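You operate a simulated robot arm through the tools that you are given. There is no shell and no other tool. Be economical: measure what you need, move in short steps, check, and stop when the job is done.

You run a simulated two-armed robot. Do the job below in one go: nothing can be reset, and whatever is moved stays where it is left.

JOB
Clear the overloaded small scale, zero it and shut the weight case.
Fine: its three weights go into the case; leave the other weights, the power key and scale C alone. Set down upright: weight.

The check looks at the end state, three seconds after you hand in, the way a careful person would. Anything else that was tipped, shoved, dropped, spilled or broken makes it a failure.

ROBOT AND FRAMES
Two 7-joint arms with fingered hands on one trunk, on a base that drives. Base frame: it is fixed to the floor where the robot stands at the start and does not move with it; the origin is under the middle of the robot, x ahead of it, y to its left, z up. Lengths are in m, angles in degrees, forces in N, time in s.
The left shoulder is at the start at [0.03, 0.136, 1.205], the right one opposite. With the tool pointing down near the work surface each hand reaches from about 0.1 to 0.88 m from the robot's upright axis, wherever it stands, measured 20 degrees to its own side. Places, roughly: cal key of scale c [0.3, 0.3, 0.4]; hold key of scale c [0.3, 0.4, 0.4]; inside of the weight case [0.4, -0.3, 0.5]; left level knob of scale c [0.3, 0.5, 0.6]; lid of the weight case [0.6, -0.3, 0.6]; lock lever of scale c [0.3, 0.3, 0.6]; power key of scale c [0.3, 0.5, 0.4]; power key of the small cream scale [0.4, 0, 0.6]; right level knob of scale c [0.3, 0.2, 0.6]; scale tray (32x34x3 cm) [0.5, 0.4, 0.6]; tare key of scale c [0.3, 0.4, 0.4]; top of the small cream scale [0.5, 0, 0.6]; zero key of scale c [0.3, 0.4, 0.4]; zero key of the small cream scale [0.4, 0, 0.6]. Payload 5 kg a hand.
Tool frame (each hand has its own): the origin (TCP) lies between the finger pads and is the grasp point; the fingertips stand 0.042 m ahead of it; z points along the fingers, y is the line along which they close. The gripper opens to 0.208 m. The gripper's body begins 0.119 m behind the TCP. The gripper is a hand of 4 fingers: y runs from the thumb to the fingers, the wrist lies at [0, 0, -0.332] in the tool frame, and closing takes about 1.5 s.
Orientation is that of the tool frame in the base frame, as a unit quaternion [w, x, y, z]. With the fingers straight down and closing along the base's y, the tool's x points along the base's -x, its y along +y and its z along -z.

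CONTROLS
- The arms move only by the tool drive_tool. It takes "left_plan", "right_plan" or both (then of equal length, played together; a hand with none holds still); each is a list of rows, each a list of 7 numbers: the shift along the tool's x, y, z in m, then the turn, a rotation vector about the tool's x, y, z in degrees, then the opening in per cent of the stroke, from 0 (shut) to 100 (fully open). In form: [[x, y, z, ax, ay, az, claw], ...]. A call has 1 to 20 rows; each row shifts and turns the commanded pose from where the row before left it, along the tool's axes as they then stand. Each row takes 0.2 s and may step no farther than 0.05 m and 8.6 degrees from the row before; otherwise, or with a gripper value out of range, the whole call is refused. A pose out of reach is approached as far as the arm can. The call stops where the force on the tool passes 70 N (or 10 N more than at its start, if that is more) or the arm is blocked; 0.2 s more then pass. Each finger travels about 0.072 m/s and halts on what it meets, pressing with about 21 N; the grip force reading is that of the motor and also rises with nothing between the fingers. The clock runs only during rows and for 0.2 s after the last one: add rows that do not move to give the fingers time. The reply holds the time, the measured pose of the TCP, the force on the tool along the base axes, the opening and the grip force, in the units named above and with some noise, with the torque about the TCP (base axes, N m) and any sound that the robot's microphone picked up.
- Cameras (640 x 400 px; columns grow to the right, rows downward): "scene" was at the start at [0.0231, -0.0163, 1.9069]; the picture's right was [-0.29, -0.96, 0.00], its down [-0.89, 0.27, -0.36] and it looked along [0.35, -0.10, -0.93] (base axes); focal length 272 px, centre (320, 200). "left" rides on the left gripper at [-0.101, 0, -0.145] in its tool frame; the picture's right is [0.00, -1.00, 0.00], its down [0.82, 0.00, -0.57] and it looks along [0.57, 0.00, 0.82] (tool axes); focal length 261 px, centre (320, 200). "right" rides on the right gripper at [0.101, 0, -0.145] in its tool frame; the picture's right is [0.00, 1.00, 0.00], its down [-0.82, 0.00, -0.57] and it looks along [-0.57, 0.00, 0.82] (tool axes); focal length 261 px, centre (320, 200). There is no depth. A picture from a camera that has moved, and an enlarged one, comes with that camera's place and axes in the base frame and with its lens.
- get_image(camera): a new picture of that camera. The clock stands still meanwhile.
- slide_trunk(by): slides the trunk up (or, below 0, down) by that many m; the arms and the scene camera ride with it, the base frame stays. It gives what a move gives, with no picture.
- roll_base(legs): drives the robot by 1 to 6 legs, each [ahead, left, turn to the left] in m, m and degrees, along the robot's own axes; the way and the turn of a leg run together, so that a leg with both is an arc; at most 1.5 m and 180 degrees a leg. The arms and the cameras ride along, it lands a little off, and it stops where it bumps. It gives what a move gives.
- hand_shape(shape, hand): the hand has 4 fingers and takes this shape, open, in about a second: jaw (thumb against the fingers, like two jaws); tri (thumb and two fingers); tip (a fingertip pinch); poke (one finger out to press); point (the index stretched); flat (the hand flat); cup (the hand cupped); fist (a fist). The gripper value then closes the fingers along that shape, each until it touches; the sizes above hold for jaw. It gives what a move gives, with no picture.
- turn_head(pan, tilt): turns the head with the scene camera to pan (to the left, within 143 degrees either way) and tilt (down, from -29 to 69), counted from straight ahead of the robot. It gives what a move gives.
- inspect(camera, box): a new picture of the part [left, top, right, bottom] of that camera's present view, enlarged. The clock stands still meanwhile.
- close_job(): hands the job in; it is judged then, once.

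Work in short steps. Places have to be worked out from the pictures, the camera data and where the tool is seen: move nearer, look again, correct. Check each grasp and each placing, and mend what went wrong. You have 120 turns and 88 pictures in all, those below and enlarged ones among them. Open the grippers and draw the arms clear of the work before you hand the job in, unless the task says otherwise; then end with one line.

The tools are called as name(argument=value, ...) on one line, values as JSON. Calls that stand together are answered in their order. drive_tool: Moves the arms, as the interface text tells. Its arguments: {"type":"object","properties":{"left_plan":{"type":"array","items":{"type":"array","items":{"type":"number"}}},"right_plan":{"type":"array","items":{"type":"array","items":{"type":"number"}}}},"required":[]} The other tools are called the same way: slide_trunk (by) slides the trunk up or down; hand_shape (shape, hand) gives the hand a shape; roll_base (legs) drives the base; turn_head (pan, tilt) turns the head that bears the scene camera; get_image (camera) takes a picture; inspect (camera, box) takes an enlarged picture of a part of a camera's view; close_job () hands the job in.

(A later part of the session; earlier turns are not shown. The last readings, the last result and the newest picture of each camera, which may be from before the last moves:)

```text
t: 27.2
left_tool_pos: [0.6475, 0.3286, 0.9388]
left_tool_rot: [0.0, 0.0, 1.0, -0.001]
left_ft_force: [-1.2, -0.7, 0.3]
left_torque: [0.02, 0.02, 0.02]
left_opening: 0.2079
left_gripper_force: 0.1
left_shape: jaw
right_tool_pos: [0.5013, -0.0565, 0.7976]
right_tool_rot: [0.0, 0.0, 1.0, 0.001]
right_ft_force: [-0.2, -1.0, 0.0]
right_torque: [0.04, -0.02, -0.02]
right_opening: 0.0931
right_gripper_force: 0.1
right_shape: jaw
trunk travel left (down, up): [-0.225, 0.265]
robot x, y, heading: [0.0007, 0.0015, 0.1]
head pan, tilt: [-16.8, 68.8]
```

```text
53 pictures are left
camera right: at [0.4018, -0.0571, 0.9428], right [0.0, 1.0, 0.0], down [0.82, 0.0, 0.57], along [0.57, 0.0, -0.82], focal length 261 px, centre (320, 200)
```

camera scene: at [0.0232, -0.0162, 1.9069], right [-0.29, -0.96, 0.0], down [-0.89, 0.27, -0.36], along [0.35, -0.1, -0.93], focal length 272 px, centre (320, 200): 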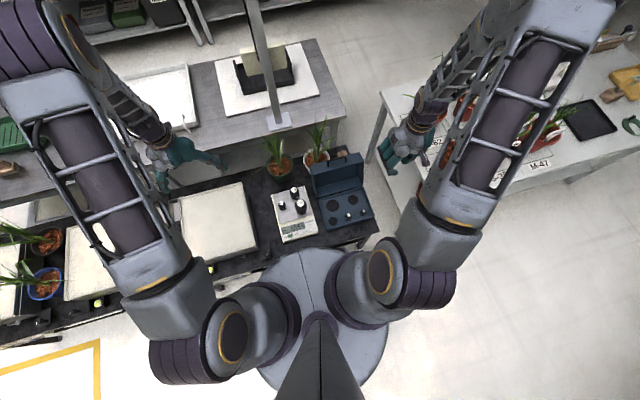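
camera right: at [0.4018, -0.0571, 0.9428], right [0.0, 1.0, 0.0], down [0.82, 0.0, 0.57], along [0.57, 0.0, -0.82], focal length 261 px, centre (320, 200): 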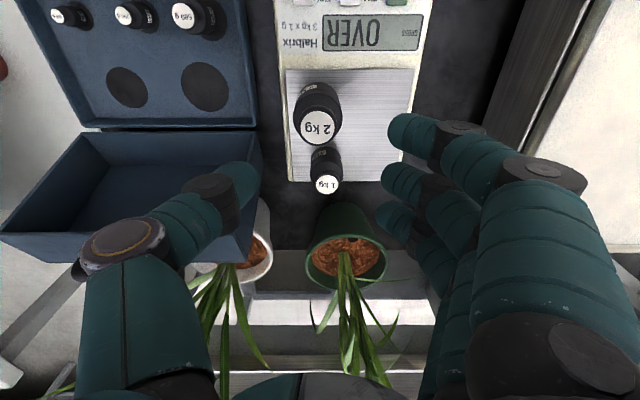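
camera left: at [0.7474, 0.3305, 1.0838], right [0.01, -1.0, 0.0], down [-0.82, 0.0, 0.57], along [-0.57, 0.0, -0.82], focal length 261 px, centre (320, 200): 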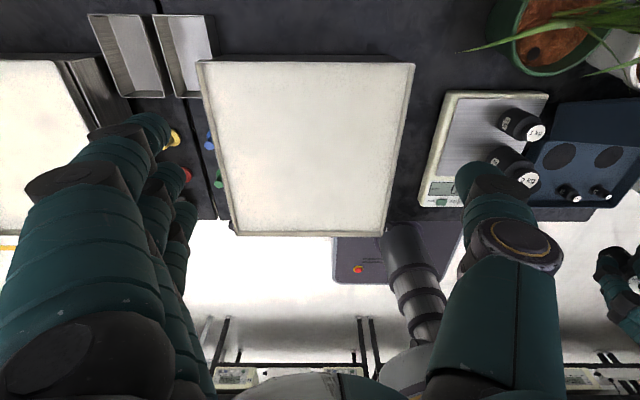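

The 2 kg is aligned at (0.498,-0.058). I'll descend to TCP z≈0.657.

drive_tool(right_plan=[[0.002, 0, 0.04, 0, 0, 0, 45], [0, 0, 0.04, 0, 0, 0, 45], [0, 0, 0.03, 0, 0, 0, 45], [0, 0, 0.02, 0, 0, 0, 45], [0, 0, 0.01, 0, 0, 0, 45], [0, 0, 0, 0, 0, 0, 45]])

get_image(camera="right")

```text
t: 28.6
left_tool_pos: [0.6477, 0.3286, 0.9392]
left_tool_rot: [0.0, 0.0, 1.0, 0.0]
left_ft_force: [-0.4, -0.3, 0.1]
left_torque: [0.0, -0.01, -0.03]
left_opening: 0.2078
left_gripper_force: 0.1
left_shape: jaw
right_tool_pos: [0.4997, -0.0622, 0.6548]
right_tool_rot: [0.0, 0.001, 1.0, 0.001]
right_ft_force: [-0.3, 0.0, 0.5]
right_torque: [-0.01, -0.01, 0.0]
right_opening: 0.0933
right_gripper_force: 0.1
right_shape: jaw
trunk travel left (down, up): [-0.225, 0.265]
robot x, y, heading: [0.0002, 0.0008, -0.2]
head pan, tilt: [-16.8, 68.8]
```

```text
52 pictures are left
camera right: at [0.3994, -0.0603, 0.7995], right [0.0, 1.0, 0.0], down [0.82, 0.0, 0.57], along [0.57, 0.0, -0.82], focal length 261 px, centre (320, 200)
```

right: 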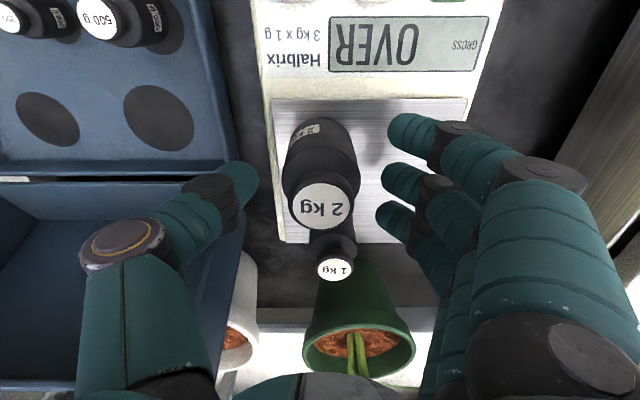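

Centred. I'll go down 6 mm more and close.

drive_tool(right_plan=[[0, 0.001, 0.006, 0, 0, 0, 38], [0, 0, 0, 0, 0, 0, 32], [0, 0, 0, 0, 0, 0, 26], [0, 0, 0, 0, 0, 0, 20], [0, 0, 0, 0, 0, 0, 10], [0, 0, 0, 0, 0, 0, 0], [0, 0, 0, 0, 0, 0, 0], [0, 0, 0, 0, 0, 0, 0], [0, 0, 0, 0, 0, 0, 0]])

get_image(camera="right")

```text
t: 30.6
left_tool_pos: [0.6482, 0.3291, 0.9393]
left_tool_rot: [0.0, 0.001, 1.0, 0.0]
left_ft_force: [0.2, -1.0, -0.1]
left_torque: [0.0, 0.02, -0.01]
left_opening: 0.2079
left_gripper_force: 0.0
left_shape: jaw
right_tool_pos: [0.4997, -0.0602, 0.6493]
right_tool_rot: [-0.001, 0.001, 1.0, 0.001]
right_ft_force: [-0.6, -0.7, -0.3]
right_torque: [0.02, -0.02, 0.01]
right_opening: 0.0391
right_gripper_force: 20.8
right_shape: jaw
trunk travel left (down, up): [-0.225, 0.265]
robot x, y, heading: [0.0006, 0.0049, 0.0]
head pan, tilt: [-16.8, 68.8]
```

```text
51 pictures are left
camera right: at [0.4, -0.0587, 0.7928], right [0.0, 1.0, 0.0], down [0.82, 0.0, 0.57], along [0.57, 0.0, -0.82], focal length 261 px, centre (320, 200)
```

right: 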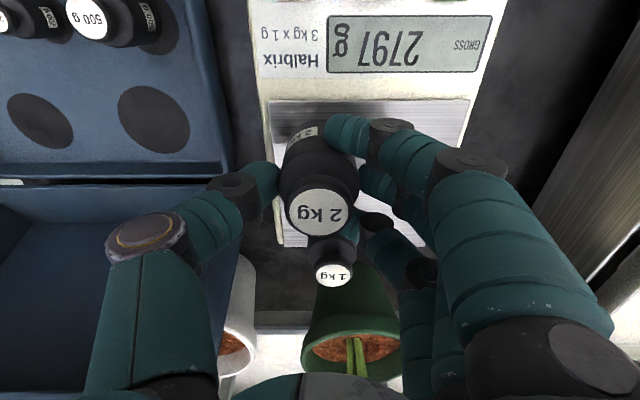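

Gripped firmly (the scale now reads 2797 g). I'll lift.

drive_tool(right_plan=[[0, 0, -0.01, 0, 0, 0, 0], [0, 0, -0.03, 0, 0, 0, 0], [0, 0, -0.04, 0, 0, 0, 0], [0, 0, -0.04, 0, 0, 0, 0], [0, 0, -0.04, 0, 0, 0, 0], [0, 0, 0, 0, 0, 0, 0]])

get_image(camera="right")

```text
t: 32.0
left_tool_pos: [0.6478, 0.3285, 0.9391]
left_tool_rot: [-0.001, 0.0, 1.0, 0.001]
left_ft_force: [0.6, 0.5, 1.1]
left_torque: [-0.05, 0.04, 0.02]
left_opening: 0.2079
left_gripper_force: 0.1
left_shape: jaw
right_tool_pos: [0.5027, -0.0616, 0.8103]
right_tool_rot: [0.0, -0.001, 1.0, 0.001]
right_ft_force: [1.2, 0.9, -19.8]
right_torque: [-0.02, 0.09, 0.01]
right_opening: 0.0372
right_gripper_force: 21.3
right_shape: jaw
trunk travel left (down, up): [-0.225, 0.265]
robot x, y, heading: [-0.0019, -0.0013, 0.1]
head pan, tilt: [-16.8, 68.8]
```

```text
50 pictures are left
camera right: at [0.4032, -0.0611, 0.9543], right [0.0, 1.0, 0.0], down [0.82, 0.0, 0.57], along [0.57, 0.0, -0.82], focal length 261 px, centre (320, 200)
```

right: 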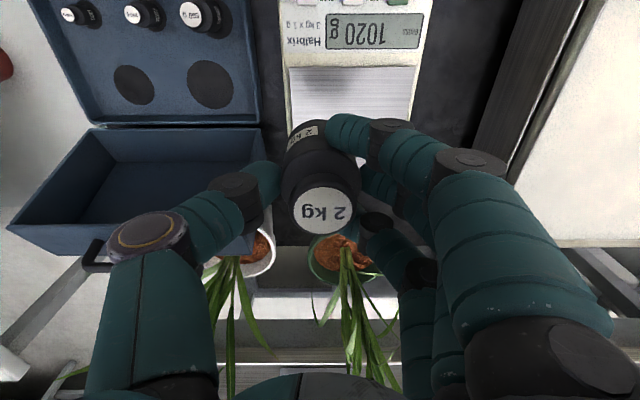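

The 2 kg hangs upright (≈20 N); with only the 1 kg on it the scale reads 1020 g. I'll carry the 2 kg over the 2 kg socket at (0.482,-0.226).

drive_tool(right_plan=[[0.005, -0.042, 0, 0, 0, 0, 0], [0.005, -0.042, 0, 0, 0, 0, 0], [0.005, -0.042, 0, 0, 0, 0, 0], [0.004, -0.041, 0, 0, 0, 0, 0], [0, 0, 0.04, 0, 0, 0, 0], [0, 0, 0.04, 0, 0, 0, 0], [0, 0, 0.03, 0, 0, 0, 0], [0, 0, 0, 0, 0, 0, 0]])

get_image(camera="right")

inspect(camera="scene", box=[280, 150, 400, 250])

```text
t: 33.8
left_tool_pos: [0.6474, 0.3288, 0.9388]
left_tool_rot: [0.0, 0.0, 1.0, 0.0]
left_ft_force: [0.1, 0.9, 0.0]
left_torque: [0.03, -0.06, 0.0]
left_opening: 0.208
left_gripper_force: 0.0
left_shape: jaw
right_tool_pos: [0.4838, -0.2275, 0.6979]
right_tool_rot: [-0.001, 0.0, 1.0, 0.001]
right_ft_force: [-1.1, 0.6, -19.5]
right_torque: [0.05, -0.04, 0.0]
right_opening: 0.0374
right_gripper_force: 20.2
right_shape: jaw
trunk travel left (down, up): [-0.225, 0.265]
robot x, y, heading: [-0.0055, 0.0013, -0.1]
head pan, tilt: [-16.8, 68.8]
```

```text
49 pictures are left
camera right: at [0.3828, -0.2263, 0.8428], right [0.0, 1.0, 0.0], down [0.82, 0.0, 0.57], along [0.57, 0.0, -0.82], focal length 261 px, centre (320, 200)
```

right: 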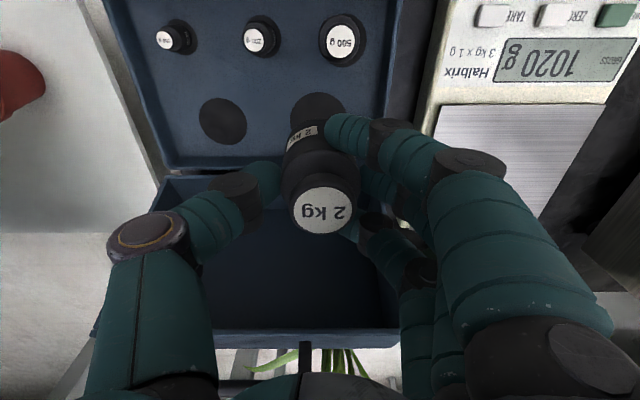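

```text
4.00 times, centred on (340, 200) of scene
camera zoom: at [0.0234, -0.0164, 1.9069], right [-0.29, -0.96, 0.0], down [-0.89, 0.27, -0.36], along [0.35, -0.1, -0.93], focal length 1087 px, centre (240, 200)
```

zoom: 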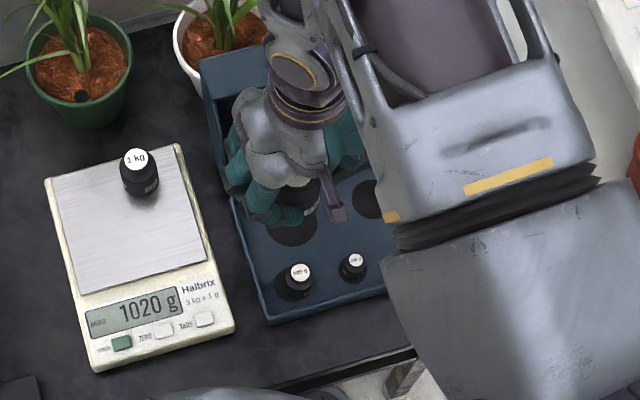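

Well aligned with the weight bottom near z 0.616. I'll descend 0.07 and check.

drive_tool(right_plan=[[-0.001, 0, 0.025, 0, 0, 0, 0], [0, 0, 0.025, 0, 0, 0, 0], [0, 0, 0.02, 0, 0, 0, 0], [0, 0, 0, 0, 0, 0, 0]])

get_image(camera="right")

```text
t: 34.8
left_tool_pos: [0.6475, 0.3297, 0.9392]
left_tool_rot: [0.0, 0.0, 1.0, 0.0]
left_ft_force: [-0.4, 0.0, 0.1]
left_torque: [-0.03, -0.01, 0.01]
left_opening: 0.208
left_gripper_force: 0.0
left_shape: jaw
right_tool_pos: [0.4831, -0.2258, 0.6268]
right_tool_rot: [0.0, -0.001, 1.0, 0.001]
right_ft_force: [0.0, 0.9, -19.7]
right_torque: [0.02, -0.03, 0.02]
right_opening: 0.0373
right_gripper_force: 21.0
right_shape: jaw
trunk travel left (down, up): [-0.225, 0.265]
robot x, y, heading: [-0.001, 0.0027, -0.1]
head pan, tilt: [-16.8, 68.8]
```

```text
47 pictures are left
camera right: at [0.3827, -0.225, 0.7722], right [0.0, 1.0, 0.0], down [0.82, 0.0, 0.57], along [0.57, 0.0, -0.82], focal length 261 px, centre (320, 200)
```

right: 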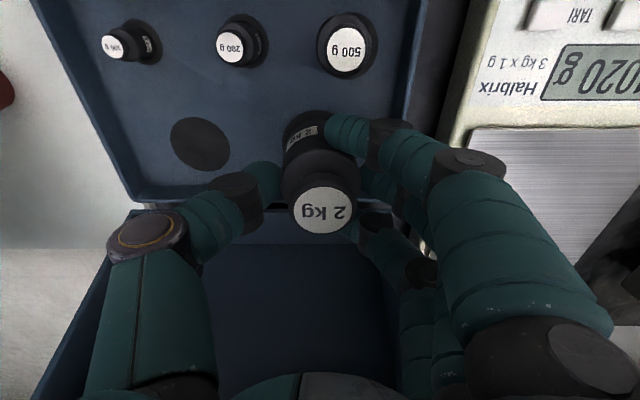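

Aligned with the dark socket just beneath. I'll lower slowly until the weight unloads.

drive_tool(right_plan=[[0, 0, 0.006, 0, 0, 0, 0], [0, 0, 0.006, 0, 0, 0, 0], [0, 0, 0, 0, 0, 0, 0]])

inspect(camera="right", box=[240, 80, 400, 230])

```text
t: 35.6
left_tool_pos: [0.6472, 0.3292, 0.9389]
left_tool_rot: [-0.001, -0.001, 1.0, 0.0]
left_ft_force: [0.2, -0.2, 1.1]
left_torque: [0.03, -0.02, 0.03]
left_opening: 0.2079
left_gripper_force: 0.1
left_shape: jaw
right_tool_pos: [0.4816, -0.2271, 0.6168]
right_tool_rot: [0.001, -0.001, 1.0, 0.001]
right_ft_force: [-0.2, 0.3, -19.4]
right_torque: [-0.01, -0.02, 0.0]
right_opening: 0.037
right_gripper_force: 21.0
right_shape: jaw
trunk travel left (down, up): [-0.225, 0.265]
robot x, y, heading: [0.0027, -0.0025, 0.3]
head pan, tilt: [-16.8, 68.8]
```

```text
2.67 times, centred on (320, 155) of right
camera zoom: at [0.3823, -0.225, 0.7617], right [0.0, 1.0, 0.0], down [0.82, 0.0, 0.57], along [0.57, 0.0, -0.82], focal length 695 px, centre (320, 320)
```

zoom: 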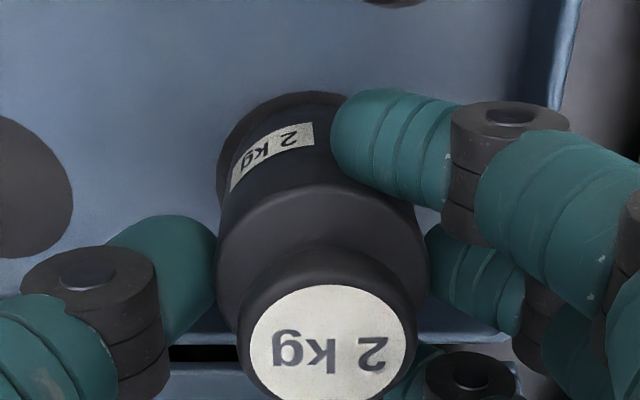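

The hole shows slightly more on the left, so I'll nudge -1.5 mm in y and keep lowering.

drive_tool(right_plan=[[0, -0.0015, 0.004, 0, 0, 0, 0], [0, 0, 0.004, 0, 0, 0, 0], [0, 0, 0.004, 0, 0, 0, 0], [0, 0, 0, 0, 0, 0, 0]])

```text
t: 36.6
left_tool_pos: [0.6455, 0.3301, 0.9403]
left_tool_rot: [0.001, 0.0, 1.0, 0.0]
left_ft_force: [0.3, -0.3, -0.1]
left_torque: [0.01, 0.0, -0.01]
left_opening: 0.2078
left_gripper_force: 0.1
left_shape: jaw
right_tool_pos: [0.4828, -0.2272, 0.6063]
right_tool_rot: [0.002, 0.0, 1.0, 0.0]
right_ft_force: [-0.6, -2.0, 34.8]
right_torque: [-0.14, 0.04, 0.03]
right_opening: 0.0404
right_gripper_force: 21.1
right_shape: jaw
trunk travel left (down, up): [-0.225, 0.265]
robot x, y, heading: [0.0034, -0.0001, 0.1]
head pan, tilt: [-16.8, 68.8]
```

Contact, with the torque centred. I'll check whether it's in the socket.

inspect(camera="right", box=[240, 80, 400, 230])

```text
2.67 times, centred on (320, 155) of right
camera zoom: at [0.3827, -0.2268, 0.751], right [0.0, 1.0, 0.0], down [0.82, 0.0, 0.57], along [0.57, 0.0, -0.82], focal length 695 px, centre (320, 320)
```

zoom: 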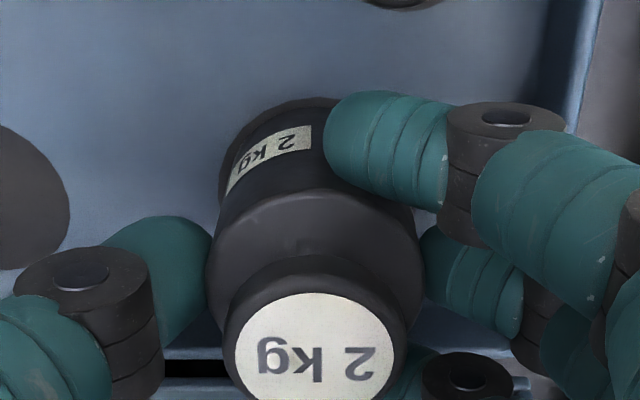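

It appears to be inside the hole ring. I'll release gently.

drive_tool(right_plan=[[0, 0, -0.002, 0, 0, 0, 12], [0, 0, 0, 0, 0, 0, 22], [0, 0, 0, 0, 0, 0, 26], [0, 0, 0, 0, 0, 0, 32], [0, 0, 0, 0, 0, 0, 36], [0, 0, 0, 0, 0, 0, 36]])

get_image(camera="right")

```text
t: 38.0
left_tool_pos: [0.6468, 0.3286, 0.9394]
left_tool_rot: [0.001, 0.0, 1.0, -0.001]
left_ft_force: [0.3, -0.2, -1.0]
left_torque: [-0.05, -0.03, 0.03]
left_opening: 0.208
left_gripper_force: 0.1
left_shape: jaw
right_tool_pos: [0.4824, -0.229, 0.607]
right_tool_rot: [0.001, 0.0, 1.0, 0.001]
right_ft_force: [-0.2, 0.4, -0.4]
right_torque: [0.03, -0.01, 0.0]
right_opening: 0.0742
right_gripper_force: 0.1
right_shape: jaw
trunk travel left (down, up): [-0.225, 0.265]
robot x, y, heading: [0.0037, -0.0001, -0.1]
head pan, tilt: [-16.8, 68.8]
```

```text
44 pictures are left
camera right: at [0.382, -0.2273, 0.7516], right [0.0, 1.0, 0.0], down [0.82, 0.0, 0.57], along [0.57, 0.0, -0.82], focal length 261 px, centre (320, 200)
```

right: 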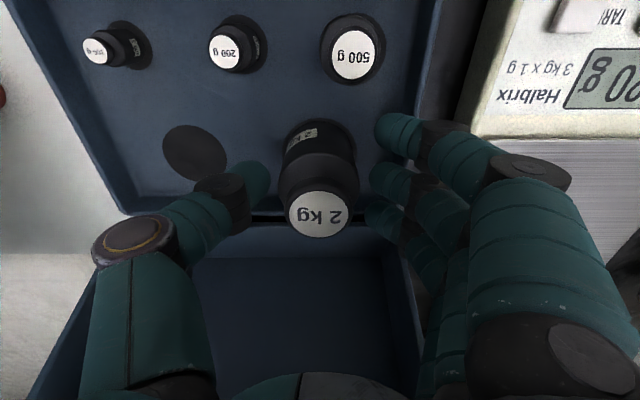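

The 2 kg stands in its socket. I'll lift up and move over the 1 kg, y first and then x.

drive_tool(right_plan=[[0, 0, -0.02, 0, 0, 0, 36], [0, 0, -0.04, 0, 0, 0, 36], [0, 0, -0.045, 0, 0, 0, 36], [0, 0, -0.045, 0, 0, 0, 36], [0, 0, -0.045, 0, 0, 0, 36], [0, 0.045, 0, 0, 0, 0, 36], [0, 0.045, 0, 0, 0, 0, 36], [0, 0.045, 0, 0, 0, 0, 36], [0, 0.045, 0, 0, 0, 0, 36], [-0.04, 0, 0, 0, 0, 0, 36], [0, 0, 0, 0, 0, 0, 36]])

get_image(camera="right")

inspect(camera="scene", box=[240, 120, 400, 250])

```text
t: 40.4
left_tool_pos: [0.6456, 0.3311, 0.9401]
left_tool_rot: [0.0, -0.001, 1.0, 0.0]
left_ft_force: [-0.5, 1.1, 0.2]
left_torque: [-0.14, -0.1, 0.01]
left_opening: 0.2078
left_gripper_force: 0.0
left_shape: jaw
right_tool_pos: [0.5199, -0.0454, 0.8057]
right_tool_rot: [0.0, -0.001, 1.0, 0.0]
right_ft_force: [-1.0, 1.3, 1.1]
right_torque: [-0.1, -0.13, -0.01]
right_opening: 0.0749
right_gripper_force: 0.1
right_shape: jaw
trunk travel left (down, up): [-0.225, 0.265]
robot x, y, heading: [0.0007, -0.0007, -0.2]
head pan, tilt: [-16.8, 68.8]
```

```text
43 pictures are left
camera right: at [0.4204, -0.0452, 0.9497], right [0.0, 1.0, 0.0], down [0.82, 0.0, 0.57], along [0.57, 0.0, -0.82], focal length 261 px, centre (320, 200)
```

right: 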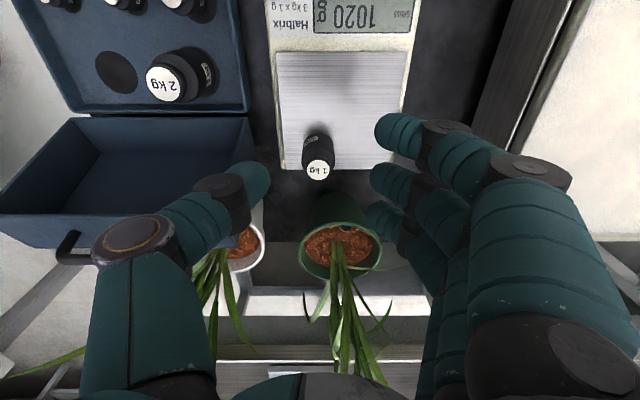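

```text
3.08 times, centred on (320, 185) of scene
camera zoom: at [0.0211, -0.0135, 1.907], right [-0.29, -0.96, 0.0], down [-0.89, 0.27, -0.36], along [0.35, -0.11, -0.93], focal length 836 px, centre (320, 246)
```

zoom: 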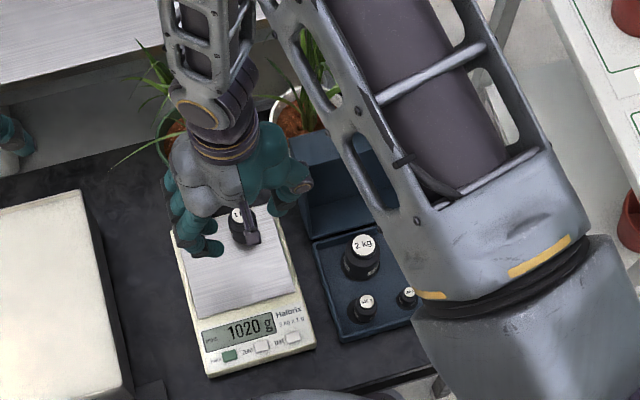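

The 1 kg is at (0.584,-0.048). To keep the wrist away from the plants I'll tilt the hand 20° back toward the robot, then approach partway.

drive_tool(right_plan=[[0, 0, 0, 0, -6.67, 0, 36], [0, 0, 0, 0, -6.67, 0, 36], [0, 0, 0, 0, -6.66, 0, 36], [-0.0069, -0.0008, 0.0327, 0, 0, 0, 36], [-0.0069, -0.0008, 0.0327, 0, 0, 0, 36], [-0.0069, -0.0008, 0.0327, 0, 0, 0, 36], [0, 0, 0, 0, 0, 0, 36]])

get_image(camera="right")

inspect(camera="scene", box=[240, 120, 400, 250])

```text
t: 42.0
left_tool_pos: [0.6463, 0.3292, 0.9403]
left_tool_rot: [0.0, 0.001, 1.0, -0.001]
left_ft_force: [-0.3, 0.5, 0.8]
left_torque: [0.01, -0.07, -0.01]
left_opening: 0.208
left_gripper_force: 0.0
left_shape: jaw
right_tool_pos: [0.5724, -0.0499, 0.7183]
right_tool_rot: [0.174, 0.0, 0.985, 0.001]
right_ft_force: [0.0, 0.6, -0.2]
right_torque: [-0.02, -0.02, -0.02]
right_opening: 0.0747
right_gripper_force: 0.0
right_shape: jaw
trunk travel left (down, up): [-0.225, 0.265]
robot x, y, heading: [-0.0013, -0.0034, -0.0]
head pan, tilt: [-16.8, 68.8]
```

```text
41 pictures are left
camera right: at [0.4288, -0.0489, 0.8191], right [0.0, 1.0, 0.0], down [0.57, 0.0, 0.82], along [0.82, 0.0, -0.57], focal length 261 px, centre (320, 200)
```

right: 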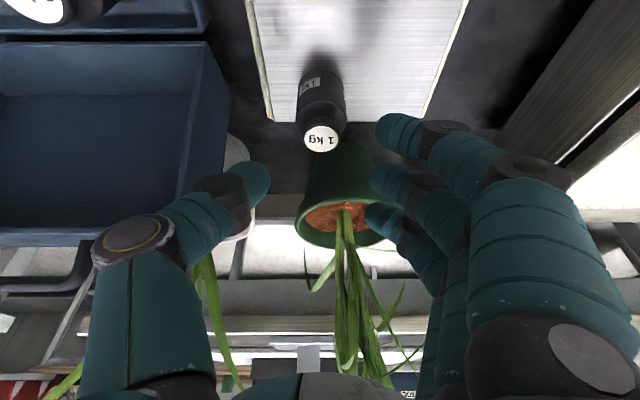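

```text
3.08 times, centred on (320, 185) of scene
camera zoom: at [0.0218, -0.0152, 1.907], right [-0.29, -0.96, 0.0], down [-0.89, 0.27, -0.36], along [0.35, -0.11, -0.93], focal length 836 px, centre (320, 246)
```

zoom: 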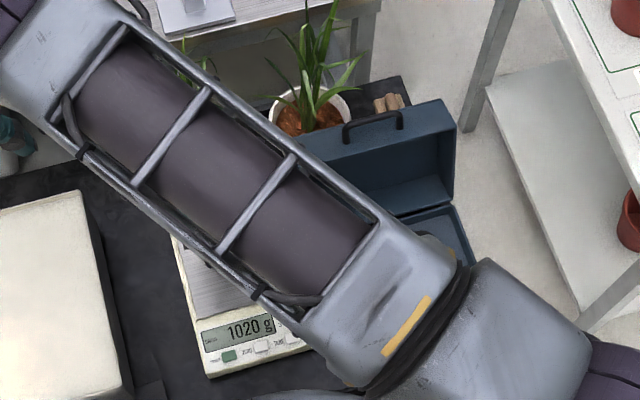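

The arm's elbow swung considerably, so I'll check the whole scene before going on.

get_image(camera="scene")

get_image(camera="left")

```text
39 pictures are left
camera scene: at [0.0218, -0.0152, 1.907], right [-0.29, -0.96, 0.0], down [-0.89, 0.27, -0.36], along [0.35, -0.11, -0.93], focal length 272 px, centre (320, 200)
```

scene: 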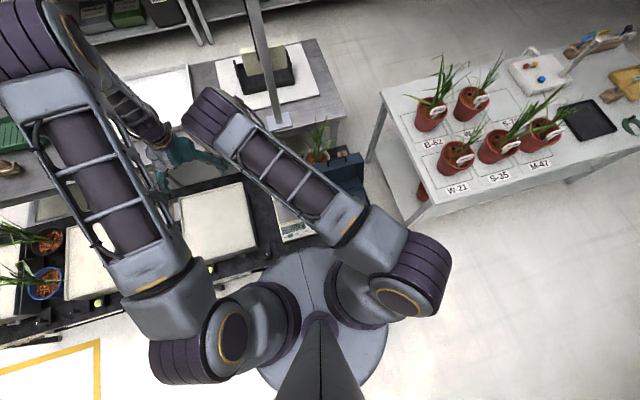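

```text
38 pictures are left
camera left: at [0.7464, 0.3303, 1.0849], right [0.01, -1.0, 0.0], down [-0.82, 0.0, 0.57], along [-0.57, 0.0, -0.82], focal length 261 px, centre (320, 200)
```

left: 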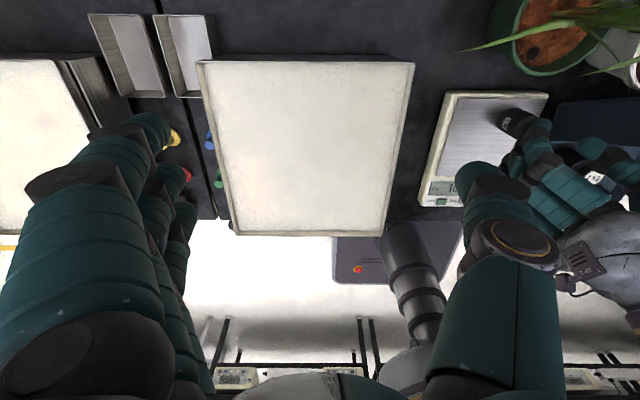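

The elbow is above and clear of the left hand, and the hand pose is right. I'll go straight down onto the 1 kg to TCP z≈0.638.

drive_tool(right_plan=[[0.0069, 0.0005, 0.019, 0, 0, 0, 36], [0.0069, 0, 0.019, 0, 0, 0, 36], [0.0069, 0, 0.019, 0, 0, 0, 36], [0.0069, 0, 0.019, 0, 0, 0, 36], [0, 0, 0, 0, 0, 0, 36]])

get_image(camera="right")

```text
t: 43.2
left_tool_pos: [0.6479, 0.3297, 0.9394]
left_tool_rot: [0.0, 0.0, 1.0, 0.0]
left_ft_force: [-0.6, 0.5, 0.3]
left_torque: [-0.01, -0.02, 0.02]
left_opening: 0.2078
left_gripper_force: 0.1
left_shape: jaw
right_tool_pos: [0.574, -0.0499, 0.6366]
right_tool_rot: [0.174, 0.0, 0.985, 0.0]
right_ft_force: [-0.6, 0.2, -0.9]
right_torque: [-0.02, -0.07, 0.01]
right_opening: 0.0749
right_gripper_force: 0.0
right_shape: jaw
trunk travel left (down, up): [-0.225, 0.265]
robot x, y, heading: [0.0008, 0.0001, 0.1]
head pan, tilt: [-16.8, 68.8]
```

```text
37 pictures are left
camera right: at [0.4312, -0.0493, 0.7376], right [0.0, 1.0, 0.0], down [0.57, 0.0, 0.82], along [0.82, 0.0, -0.57], focal length 261 px, centre (320, 200)
```

right: 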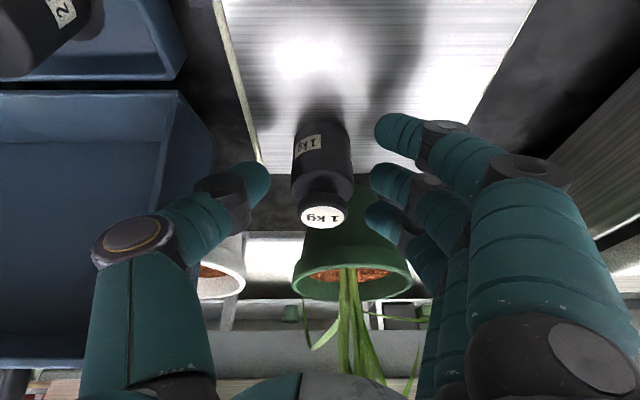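

Centred between the thumb and middle finger, so I'll close.

drive_tool(right_plan=[[0, 0, 0, 0, 0, 0, 30], [0, 0, 0, 0, 0, 0, 24], [0, 0, 0, 0, 0, 0, 18], [0, 0, 0, 0, 0, 0, 10], [0, 0, 0, 0, 0, 0, 0], [0, 0, 0, 0, 0, 0, 0], [0, 0, 0, 0, 0, 0, 0], [0, 0, 0, 0, 0, 0, 0]])

get_image(camera="right")

```text
t: 45.0
left_tool_pos: [0.6478, 0.3293, 0.9402]
left_tool_rot: [-0.001, 0.0, 1.0, 0.0]
left_ft_force: [0.1, 0.2, 0.2]
left_torque: [-0.01, -0.02, 0.0]
left_opening: 0.2079
left_gripper_force: 0.2
left_shape: jaw
right_tool_pos: [0.5746, -0.0518, 0.6371]
right_tool_rot: [0.173, 0.0, 0.985, 0.001]
right_ft_force: [-1.3, -0.4, -0.9]
right_torque: [0.06, 0.25, 0.01]
right_opening: 0.0248
right_gripper_force: 21.2
right_shape: jaw
trunk travel left (down, up): [-0.225, 0.265]
robot x, y, heading: [0.0025, -0.0, -0.3]
head pan, tilt: [-16.8, 68.8]
```

```text
36 pictures are left
camera right: at [0.4313, -0.0494, 0.7377], right [0.0, 1.0, 0.0], down [0.58, 0.0, 0.82], along [0.82, 0.0, -0.58], focal length 261 px, centre (320, 200)
```

right: 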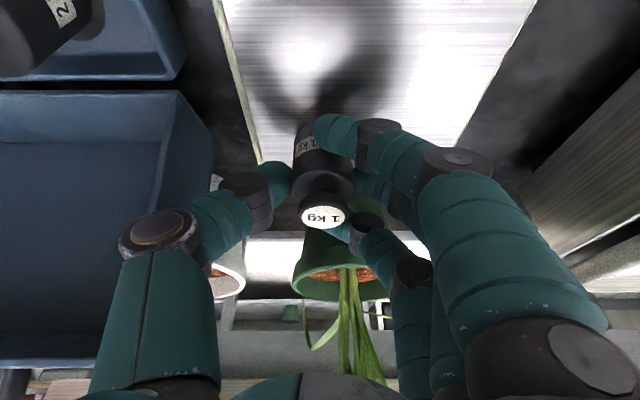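

Gripped. I'll lift straight up.

drive_tool(right_plan=[[-0.0034, 0, -0.0094, 0, 0, 0, 0], [-0.0103, 0, -0.0282, 0, 0, 0, 0], [-0.0137, 0, -0.0376, 0, 0, 0, 0], [-0.0137, 0, -0.0376, 0, 0, 0, 0], [-0.0137, 0, -0.0376, 0, 0, 0, 0], [0, 0, 0, 0, 0, 0, 0]])

inspect(camera="right", box=[200, 60, 440, 240])

```text
t: 46.4
left_tool_pos: [0.648, 0.3289, 0.9389]
left_tool_rot: [-0.001, 0.001, 1.0, 0.0]
left_ft_force: [0.6, 0.1, 0.1]
left_torque: [-0.05, 0.04, 0.01]
left_opening: 0.2078
left_gripper_force: 0.0
left_shape: jaw
right_tool_pos: [0.5744, -0.0487, 0.7936]
right_tool_rot: [0.173, -0.001, 0.985, 0.001]
right_ft_force: [0.0, 0.8, -9.6]
right_torque: [-0.06, 0.12, 0.0]
right_opening: 0.0228
right_gripper_force: 20.7
right_shape: jaw
trunk travel left (down, up): [-0.225, 0.265]
robot x, y, heading: [0.0013, -0.0004, 0.1]
head pan, tilt: [-16.8, 68.8]
```

```text
2.22 times, centred on (320, 150) of right
camera zoom: at [0.4315, -0.0487, 0.8953], right [0.0, 1.0, 0.0], down [0.58, 0.0, 0.82], along [0.82, 0.0, -0.58], focal length 579 px, centre (320, 311)
```

zoom: 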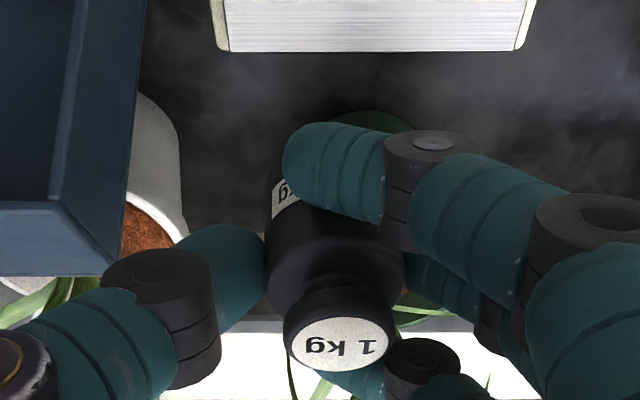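

Held upright (≈9.6 N). I'll move back 0.099 in x, then across in y at this height over the 1 kg socket.

drive_tool(right_plan=[[0.031, 0, -0.0113, 0, 0, 0, 0], [0.031, 0, -0.0113, 0, 0, 0, 0], [0.031, 0, -0.0113, 0, 0, 0, 0], [0, -0.0427, 0, 0, 0, 0, 0], [0, -0.0427, 0, 0, 0, 0, 0], [0, -0.0427, 0, 0, 0, 0, 0], [0, -0.0427, 0, 0, 0, 0, 0], [0, -0.0427, 0, 0, 0, 0, 0], [0, -0.0427, 0, 0, 0, 0, 0], [0, -0.0427, 0, 0, 0, 0, 0], [0, 0, 0, 0, 0, 0, 0]])

get_image(camera="right")

get_image(camera="scene")

```text
t: 48.8
left_tool_pos: [0.6477, 0.331, 0.9394]
left_tool_rot: [0.0, -0.002, 1.0, 0.0]
left_ft_force: [-0.7, 1.3, -0.4]
left_torque: [-0.12, -0.01, 0.01]
left_opening: 0.2079
left_gripper_force: 0.1
left_shape: jaw
right_tool_pos: [0.4717, -0.3495, 0.7965]
right_tool_rot: [0.174, 0.0, 0.985, 0.0]
right_ft_force: [-0.2, 1.0, -9.0]
right_torque: [-0.2, 0.16, -0.02]
right_opening: 0.0219
right_gripper_force: 20.9
right_shape: jaw
trunk travel left (down, up): [-0.225, 0.265]
robot x, y, heading: [-0.0002, -0.0013, -0.1]
head pan, tilt: [-16.8, 68.8]
```

```text
34 pictures are left
camera right: at [0.3288, -0.3492, 0.8976], right [0.0, 1.0, 0.0], down [0.58, 0.0, 0.82], along [0.82, 0.0, -0.58], focal length 261 px, centre (320, 200)
```

right: 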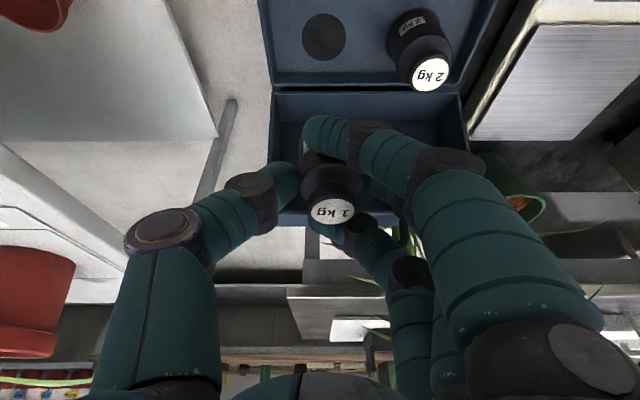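

```text
33 pictures are left
camera scene: at [0.0238, -0.0139, 1.9069], right [-0.29, -0.96, 0.0], down [-0.89, 0.27, -0.36], along [0.35, -0.11, -0.93], focal length 272 px, centre (320, 200)
```

scene: 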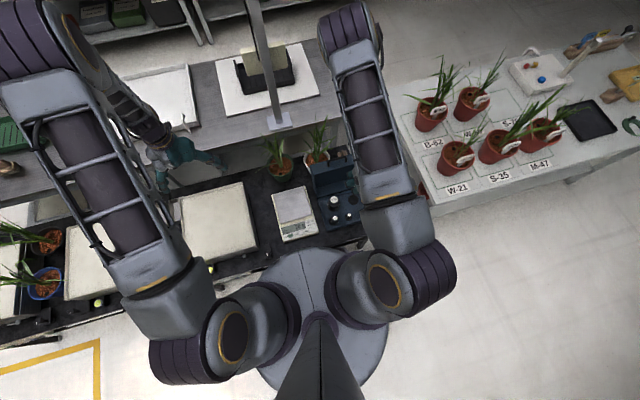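

The curled finger knuckles stick out ~0.09 m in +y and would brush the standing 2 kg. So I'll raise a bit and yaw the hand +45° about the vertical, which turns the fingers away from the 2 kg, then look.

drive_tool(right_plan=[[-0.0103, 0, -0.0282, 0, 0, 0, 0], [0, 0, 0, -2.565, 0, -7.05, 0], [0, 0, 0, -2.565, 0, -7.05, 0], [0, 0, 0, -2.565, 0, -7.05, 0], [0, 0, 0, -2.565, 0, -7.05, 0], [0, 0, 0, -2.565, 0, -7.05, 0], [0, 0, 0, -2.565, 0, -7.05, 0], [0, 0, 0, 0, 0, 0, 0]])

get_image(camera="right")

inspect(camera="scene", box=[250, 100, 410, 250])

```text
t: 50.6
left_tool_pos: [0.6467, 0.3292, 0.9387]
left_tool_rot: [0.0, 0.0, 1.0, 0.0]
left_ft_force: [-0.1, -0.4, 0.1]
left_torque: [-0.03, -0.02, 0.03]
left_opening: 0.2077
left_gripper_force: 0.0
left_shape: jaw
right_tool_pos: [0.4758, -0.3496, 0.8272]
right_tool_rot: [0.161, -0.378, 0.91, 0.066]
right_ft_force: [-0.2, 0.5, -10.6]
right_torque: [-0.13, -0.01, 0.0]
right_opening: 0.0217
right_gripper_force: 20.9
right_shape: jaw
trunk travel left (down, up): [-0.225, 0.265]
robot x, y, heading: [0.0022, -0.0006, 0.2]
head pan, tilt: [-16.8, 68.8]
```

```text
32 pictures are left
camera right: at [0.3751, -0.4506, 0.9276], right [-0.71, 0.71, 0.0], down [0.41, 0.4, 0.82], along [0.58, 0.58, -0.57], focal length 261 px, centre (320, 200)
```

right: 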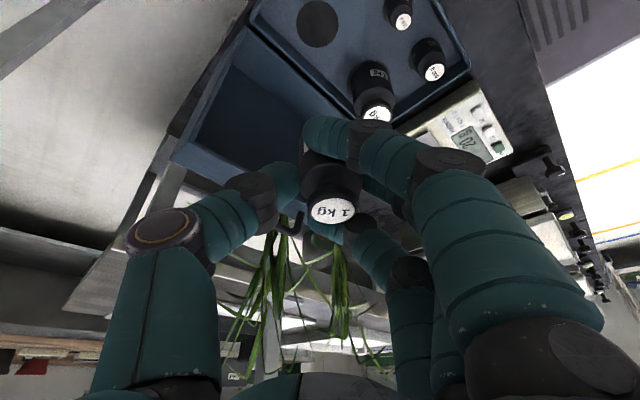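

```text
2.67 times, centred on (330, 175) of scene
camera zoom: at [0.0237, -0.0156, 1.9069], right [-0.29, -0.96, 0.0], down [-0.89, 0.27, -0.36], along [0.35, -0.1, -0.93], focal length 725 px, centre (293, 267)
```

zoom: 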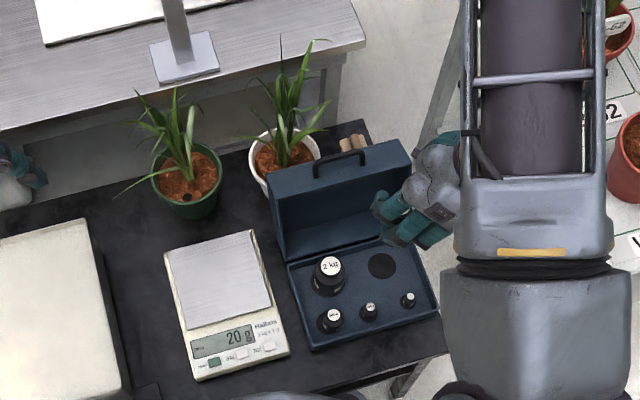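

The yaw worked. The scale now reads 20 g empty, so it does need zeroing. The weight is about 0.013 short in x of the hole at (0.485,-0.344), so I'll shift and descend 0.157.

drive_tool(right_plan=[[0.0113, -0.0023, 0.0377, 0, 0, 0, 0], [0.0113, -0.0023, 0.0377, 0, 0, 0, 0], [0.0113, -0.0023, 0.0377, 0, 0, 0, 0], [0.0113, -0.0023, 0.0377, 0, 0, 0, 0], [0, 0, 0, 0, 0, 0, 0]])

get_image(camera="right")

inspect(camera="scene", box=[310, 140, 390, 230])

```text
t: 51.8
left_tool_pos: [0.6474, 0.3289, 0.94]
left_tool_rot: [0.0, 0.0, 1.0, 0.0]
left_ft_force: [0.4, -0.2, -0.7]
left_torque: [0.0, -0.01, -0.01]
left_opening: 0.2076
left_gripper_force: 0.0
left_shape: jaw
right_tool_pos: [0.4903, -0.3494, 0.6683]
right_tool_rot: [0.161, -0.377, 0.91, 0.067]
right_ft_force: [-0.5, 0.8, -9.6]
right_torque: [-0.11, -0.04, 0.0]
right_opening: 0.0216
right_gripper_force: 20.8
right_shape: jaw
trunk travel left (down, up): [-0.225, 0.265]
robot x, y, heading: [0.0012, -0.0003, 0.2]
head pan, tilt: [-16.8, 68.8]
```

```text
30 pictures are left
camera right: at [0.3896, -0.4495, 0.77], right [-0.7, 0.71, 0.0], down [0.41, 0.4, 0.82], along [0.58, 0.58, -0.57], focal length 261 px, centre (320, 200)
```

right: 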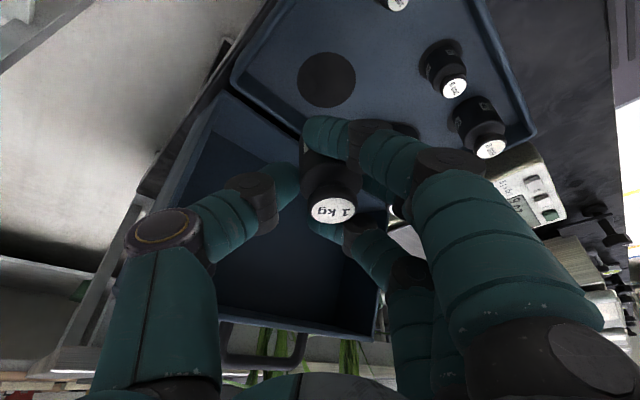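

```text
4.44 times, centred on (350, 185) of scene
camera zoom: at [0.0229, -0.0158, 1.907], right [-0.29, -0.96, 0.0], down [-0.89, 0.27, -0.36], along [0.35, -0.1, -0.93], focal length 1208 px, centre (187, 267)
```

zoom: 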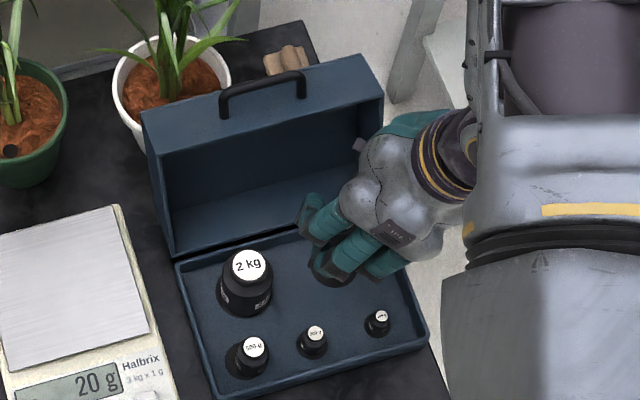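

Good clearance to the 2 kg. I'll make a small correction (-2, -4 mm) and descend 0.048.

drive_tool(right_plan=[[0.0102, -0.0007, 0.0218, 0, 0, 0, 0], [0.0102, -0.0007, 0.0219, 0, 0, 0, 0], [0, 0, 0, 0, 0, 0, 0]])

inspect(camera="right", box=[240, 60, 420, 230])

```text
t: 52.6
left_tool_pos: [0.647, 0.3289, 0.9386]
left_tool_rot: [0.0, 0.0, 1.0, 0.0]
left_ft_force: [0.5, -0.3, -0.8]
left_torque: [0.01, -0.04, 0.01]
left_opening: 0.2076
left_gripper_force: 0.0
left_shape: jaw
right_tool_pos: [0.4906, -0.3525, 0.619]
right_tool_rot: [0.161, -0.377, 0.91, 0.067]
right_ft_force: [-0.2, 0.2, -9.5]
right_torque: [-0.14, 0.03, -0.05]
right_opening: 0.0219
right_gripper_force: 21.1
right_shape: jaw
trunk travel left (down, up): [-0.225, 0.265]
robot x, y, heading: [0.002, 0.0, -0.2]
head pan, tilt: [-16.8, 68.8]
```

```text
2.35 times, centred on (330, 145) of right
camera zoom: at [0.3892, -0.4535, 0.7202], right [-0.7, 0.71, 0.0], down [0.41, 0.4, 0.82], along [0.58, 0.58, -0.57], focal length 613 px, centre (296, 329)
```

zoom: 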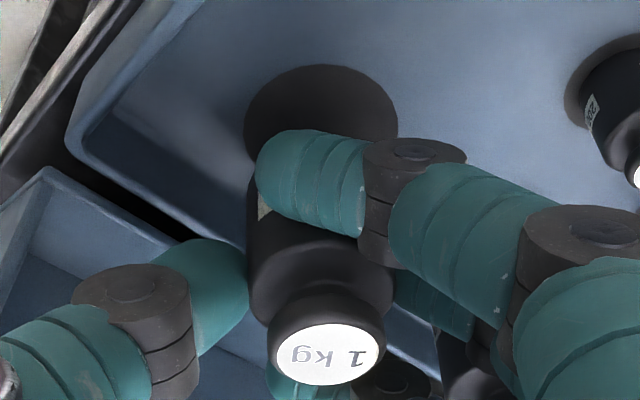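

Laterally centred. I'll lower another 13 mm and re-check the fore-aft alignment close to the hole.

drive_tool(right_plan=[[0.0064, 0, 0.0115, 0, 0, 0, 0], [0, 0, 0, 0, 0, 0, 0]])

inspect(camera="right", box=[240, 60, 420, 230])

inspect(camera="scene", box=[325, 170, 385, 220])

```text
t: 53.2
left_tool_pos: [0.6475, 0.3285, 0.9394]
left_tool_rot: [0.0, 0.0, 1.0, 0.0]
left_ft_force: [0.4, 0.0, 0.4]
left_torque: [-0.05, 0.0, 0.04]
left_opening: 0.208
left_gripper_force: 0.1
left_shape: jaw
right_tool_pos: [0.4873, -0.354, 0.6079]
right_tool_rot: [0.161, -0.377, 0.91, 0.066]
right_ft_force: [-0.9, 0.5, -10.1]
right_torque: [-0.15, 0.0, 0.0]
right_opening: 0.0217
right_gripper_force: 20.8
right_shape: jaw
trunk travel left (down, up): [-0.225, 0.265]
robot x, y, heading: [-0.0025, -0.0021, 0.1]
head pan, tilt: [-16.8, 68.8]
```

```text
2.35 times, centred on (330, 145) of right
camera zoom: at [0.3869, -0.4552, 0.7091], right [-0.7, 0.71, 0.0], down [0.41, 0.4, 0.82], along [0.58, 0.58, -0.57], focal length 613 px, centre (296, 329)
```

zoom: 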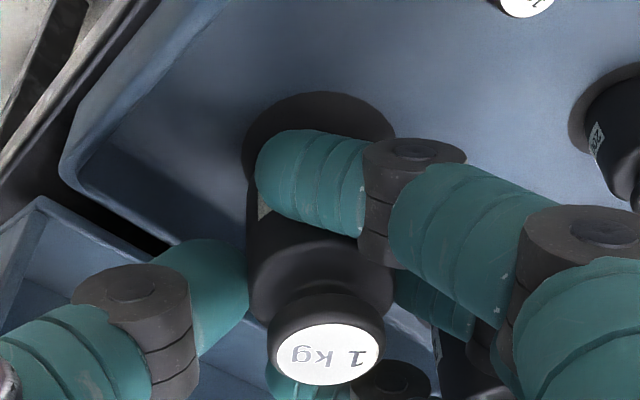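

```text
8.00 times, centred on (355, 195) of scene
camera zoom: at [0.0236, -0.0159, 1.9069], right [-0.29, -0.96, 0.0], down [-0.89, 0.27, -0.36], along [0.35, -0.1, -0.93], focal length 2175 px, centre (40, 240)
```

zoom: 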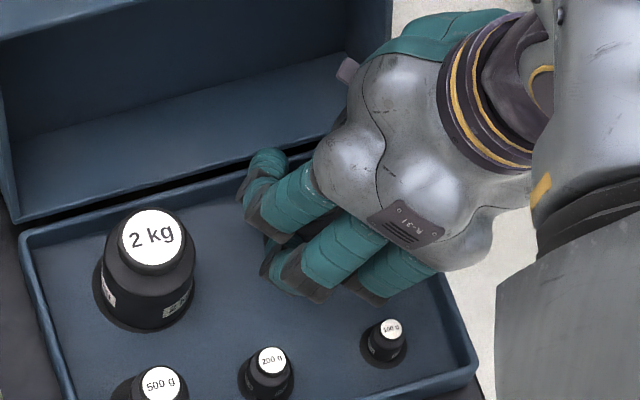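

By projection the weight is now over the hole within ~2 mm. I'll lower to contact.

drive_tool(right_plan=[[0.0014, 0.0005, 0.0038, 0, 0, 0, 0], [0.0014, 0, 0.0038, 0, 0, 0, 0], [0.0014, 0, 0.0038, 0, 0, 0, 0], [0, 0, 0, 0, 0, 0, 0]])

inspect(camera="right", box=[240, 60, 420, 230])

```text
t: 54.2
left_tool_pos: [0.6472, 0.3291, 0.9401]
left_tool_rot: [-0.001, 0.001, 1.0, 0.0]
left_ft_force: [0.2, 0.1, -0.1]
left_torque: [0.0, 0.01, -0.02]
left_opening: 0.2077
left_gripper_force: 0.0
left_shape: jaw
right_tool_pos: [0.4884, -0.3535, 0.5976]
right_tool_rot: [0.162, -0.378, 0.909, 0.066]
right_ft_force: [4.8, 1.6, 8.0]
right_torque: [0.19, 0.09, -0.11]
right_opening: 0.0222
right_gripper_force: 20.9
right_shape: jaw
trunk travel left (down, up): [-0.225, 0.265]
robot x, y, heading: [0.0007, 0.0045, 0.2]
head pan, tilt: [-16.8, 68.8]
```

```text
2.35 times, centred on (330, 145) of right
camera zoom: at [0.3867, -0.454, 0.698], right [-0.7, 0.71, 0.0], down [0.41, 0.4, 0.82], along [0.58, 0.58, -0.57], focal length 613 px, centre (296, 329)
```

zoom: 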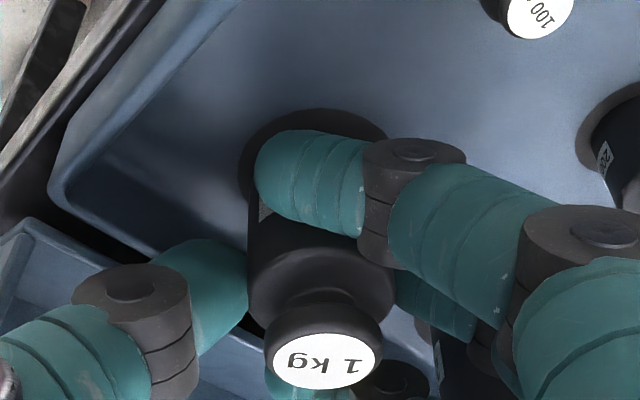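

Just touching. I'll shift 1.5 mm toward the hole centre and lower 3 mm more.

drive_tool(right_plan=[[0, -0.0015, 0, 0, 0, 0, 0], [0.001, 0, 0.0028, 0, 0, 0, 0], [0, 0, 0, 0, 0, 0, 0]])

```text
t: 55.0
left_tool_pos: [0.6468, 0.3295, 0.9399]
left_tool_rot: [0.0, 0.0, 1.0, 0.0]
left_ft_force: [0.1, -0.9, -0.3]
left_torque: [0.0, -0.02, 0.01]
left_opening: 0.2079
left_gripper_force: 0.0
left_shape: jaw
right_tool_pos: [0.4874, -0.355, 0.5941]
right_tool_rot: [0.163, -0.378, 0.909, 0.066]
right_ft_force: [3.6, 3.9, 30.5]
right_torque: [0.49, -0.01, 0.12]
right_opening: 0.0238
right_gripper_force: 21.3
right_shape: jaw
trunk travel left (down, up): [-0.225, 0.265]
robot x, y, heading: [0.0034, 0.0004, 0.1]
head pan, tilt: [-16.8, 68.8]
```

Bottom ≈0.524, matching the seated 2 kg. I'll release gently.

drive_tool(right_plan=[[-0.0005, 0, -0.0015, 0, 0, 0, 6], [0, 0, 0, 0, 0, 0, 13], [0, 0, 0, 0, 0, 0, 17], [0, 0, 0, 0, 0, 0, 22], [0, 0, 0, 0, 0, 0, 27], [0, 0, 0, 0, 0, 0, 27]])

get_image(camera="right")

```text
t: 56.4
left_tool_pos: [0.6476, 0.3293, 0.9394]
left_tool_rot: [0.0, -0.001, 1.0, 0.0]
left_ft_force: [-0.2, 0.1, 0.4]
left_torque: [-0.03, -0.02, 0.0]
left_opening: 0.2078
left_gripper_force: 0.1
left_shape: jaw
right_tool_pos: [0.4874, -0.3562, 0.595]
right_tool_rot: [0.16, -0.377, 0.91, 0.066]
right_ft_force: [-5.8, -1.0, 5.9]
right_torque: [-0.17, 0.0, -0.14]
right_opening: 0.0541
right_gripper_force: 0.1
right_shape: jaw
trunk travel left (down, up): [-0.225, 0.265]
robot x, y, heading: [0.0002, 0.0009, -0.1]
head pan, tilt: [-16.8, 68.8]
```

```text
24 pictures are left
camera right: at [0.3856, -0.4576, 0.6964], right [-0.7, 0.71, 0.0], down [0.41, 0.4, 0.82], along [0.58, 0.58, -0.58], focal length 261 px, centre (320, 200)
```

right: 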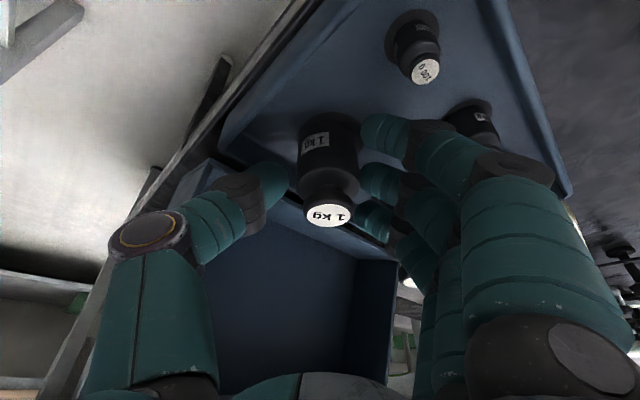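

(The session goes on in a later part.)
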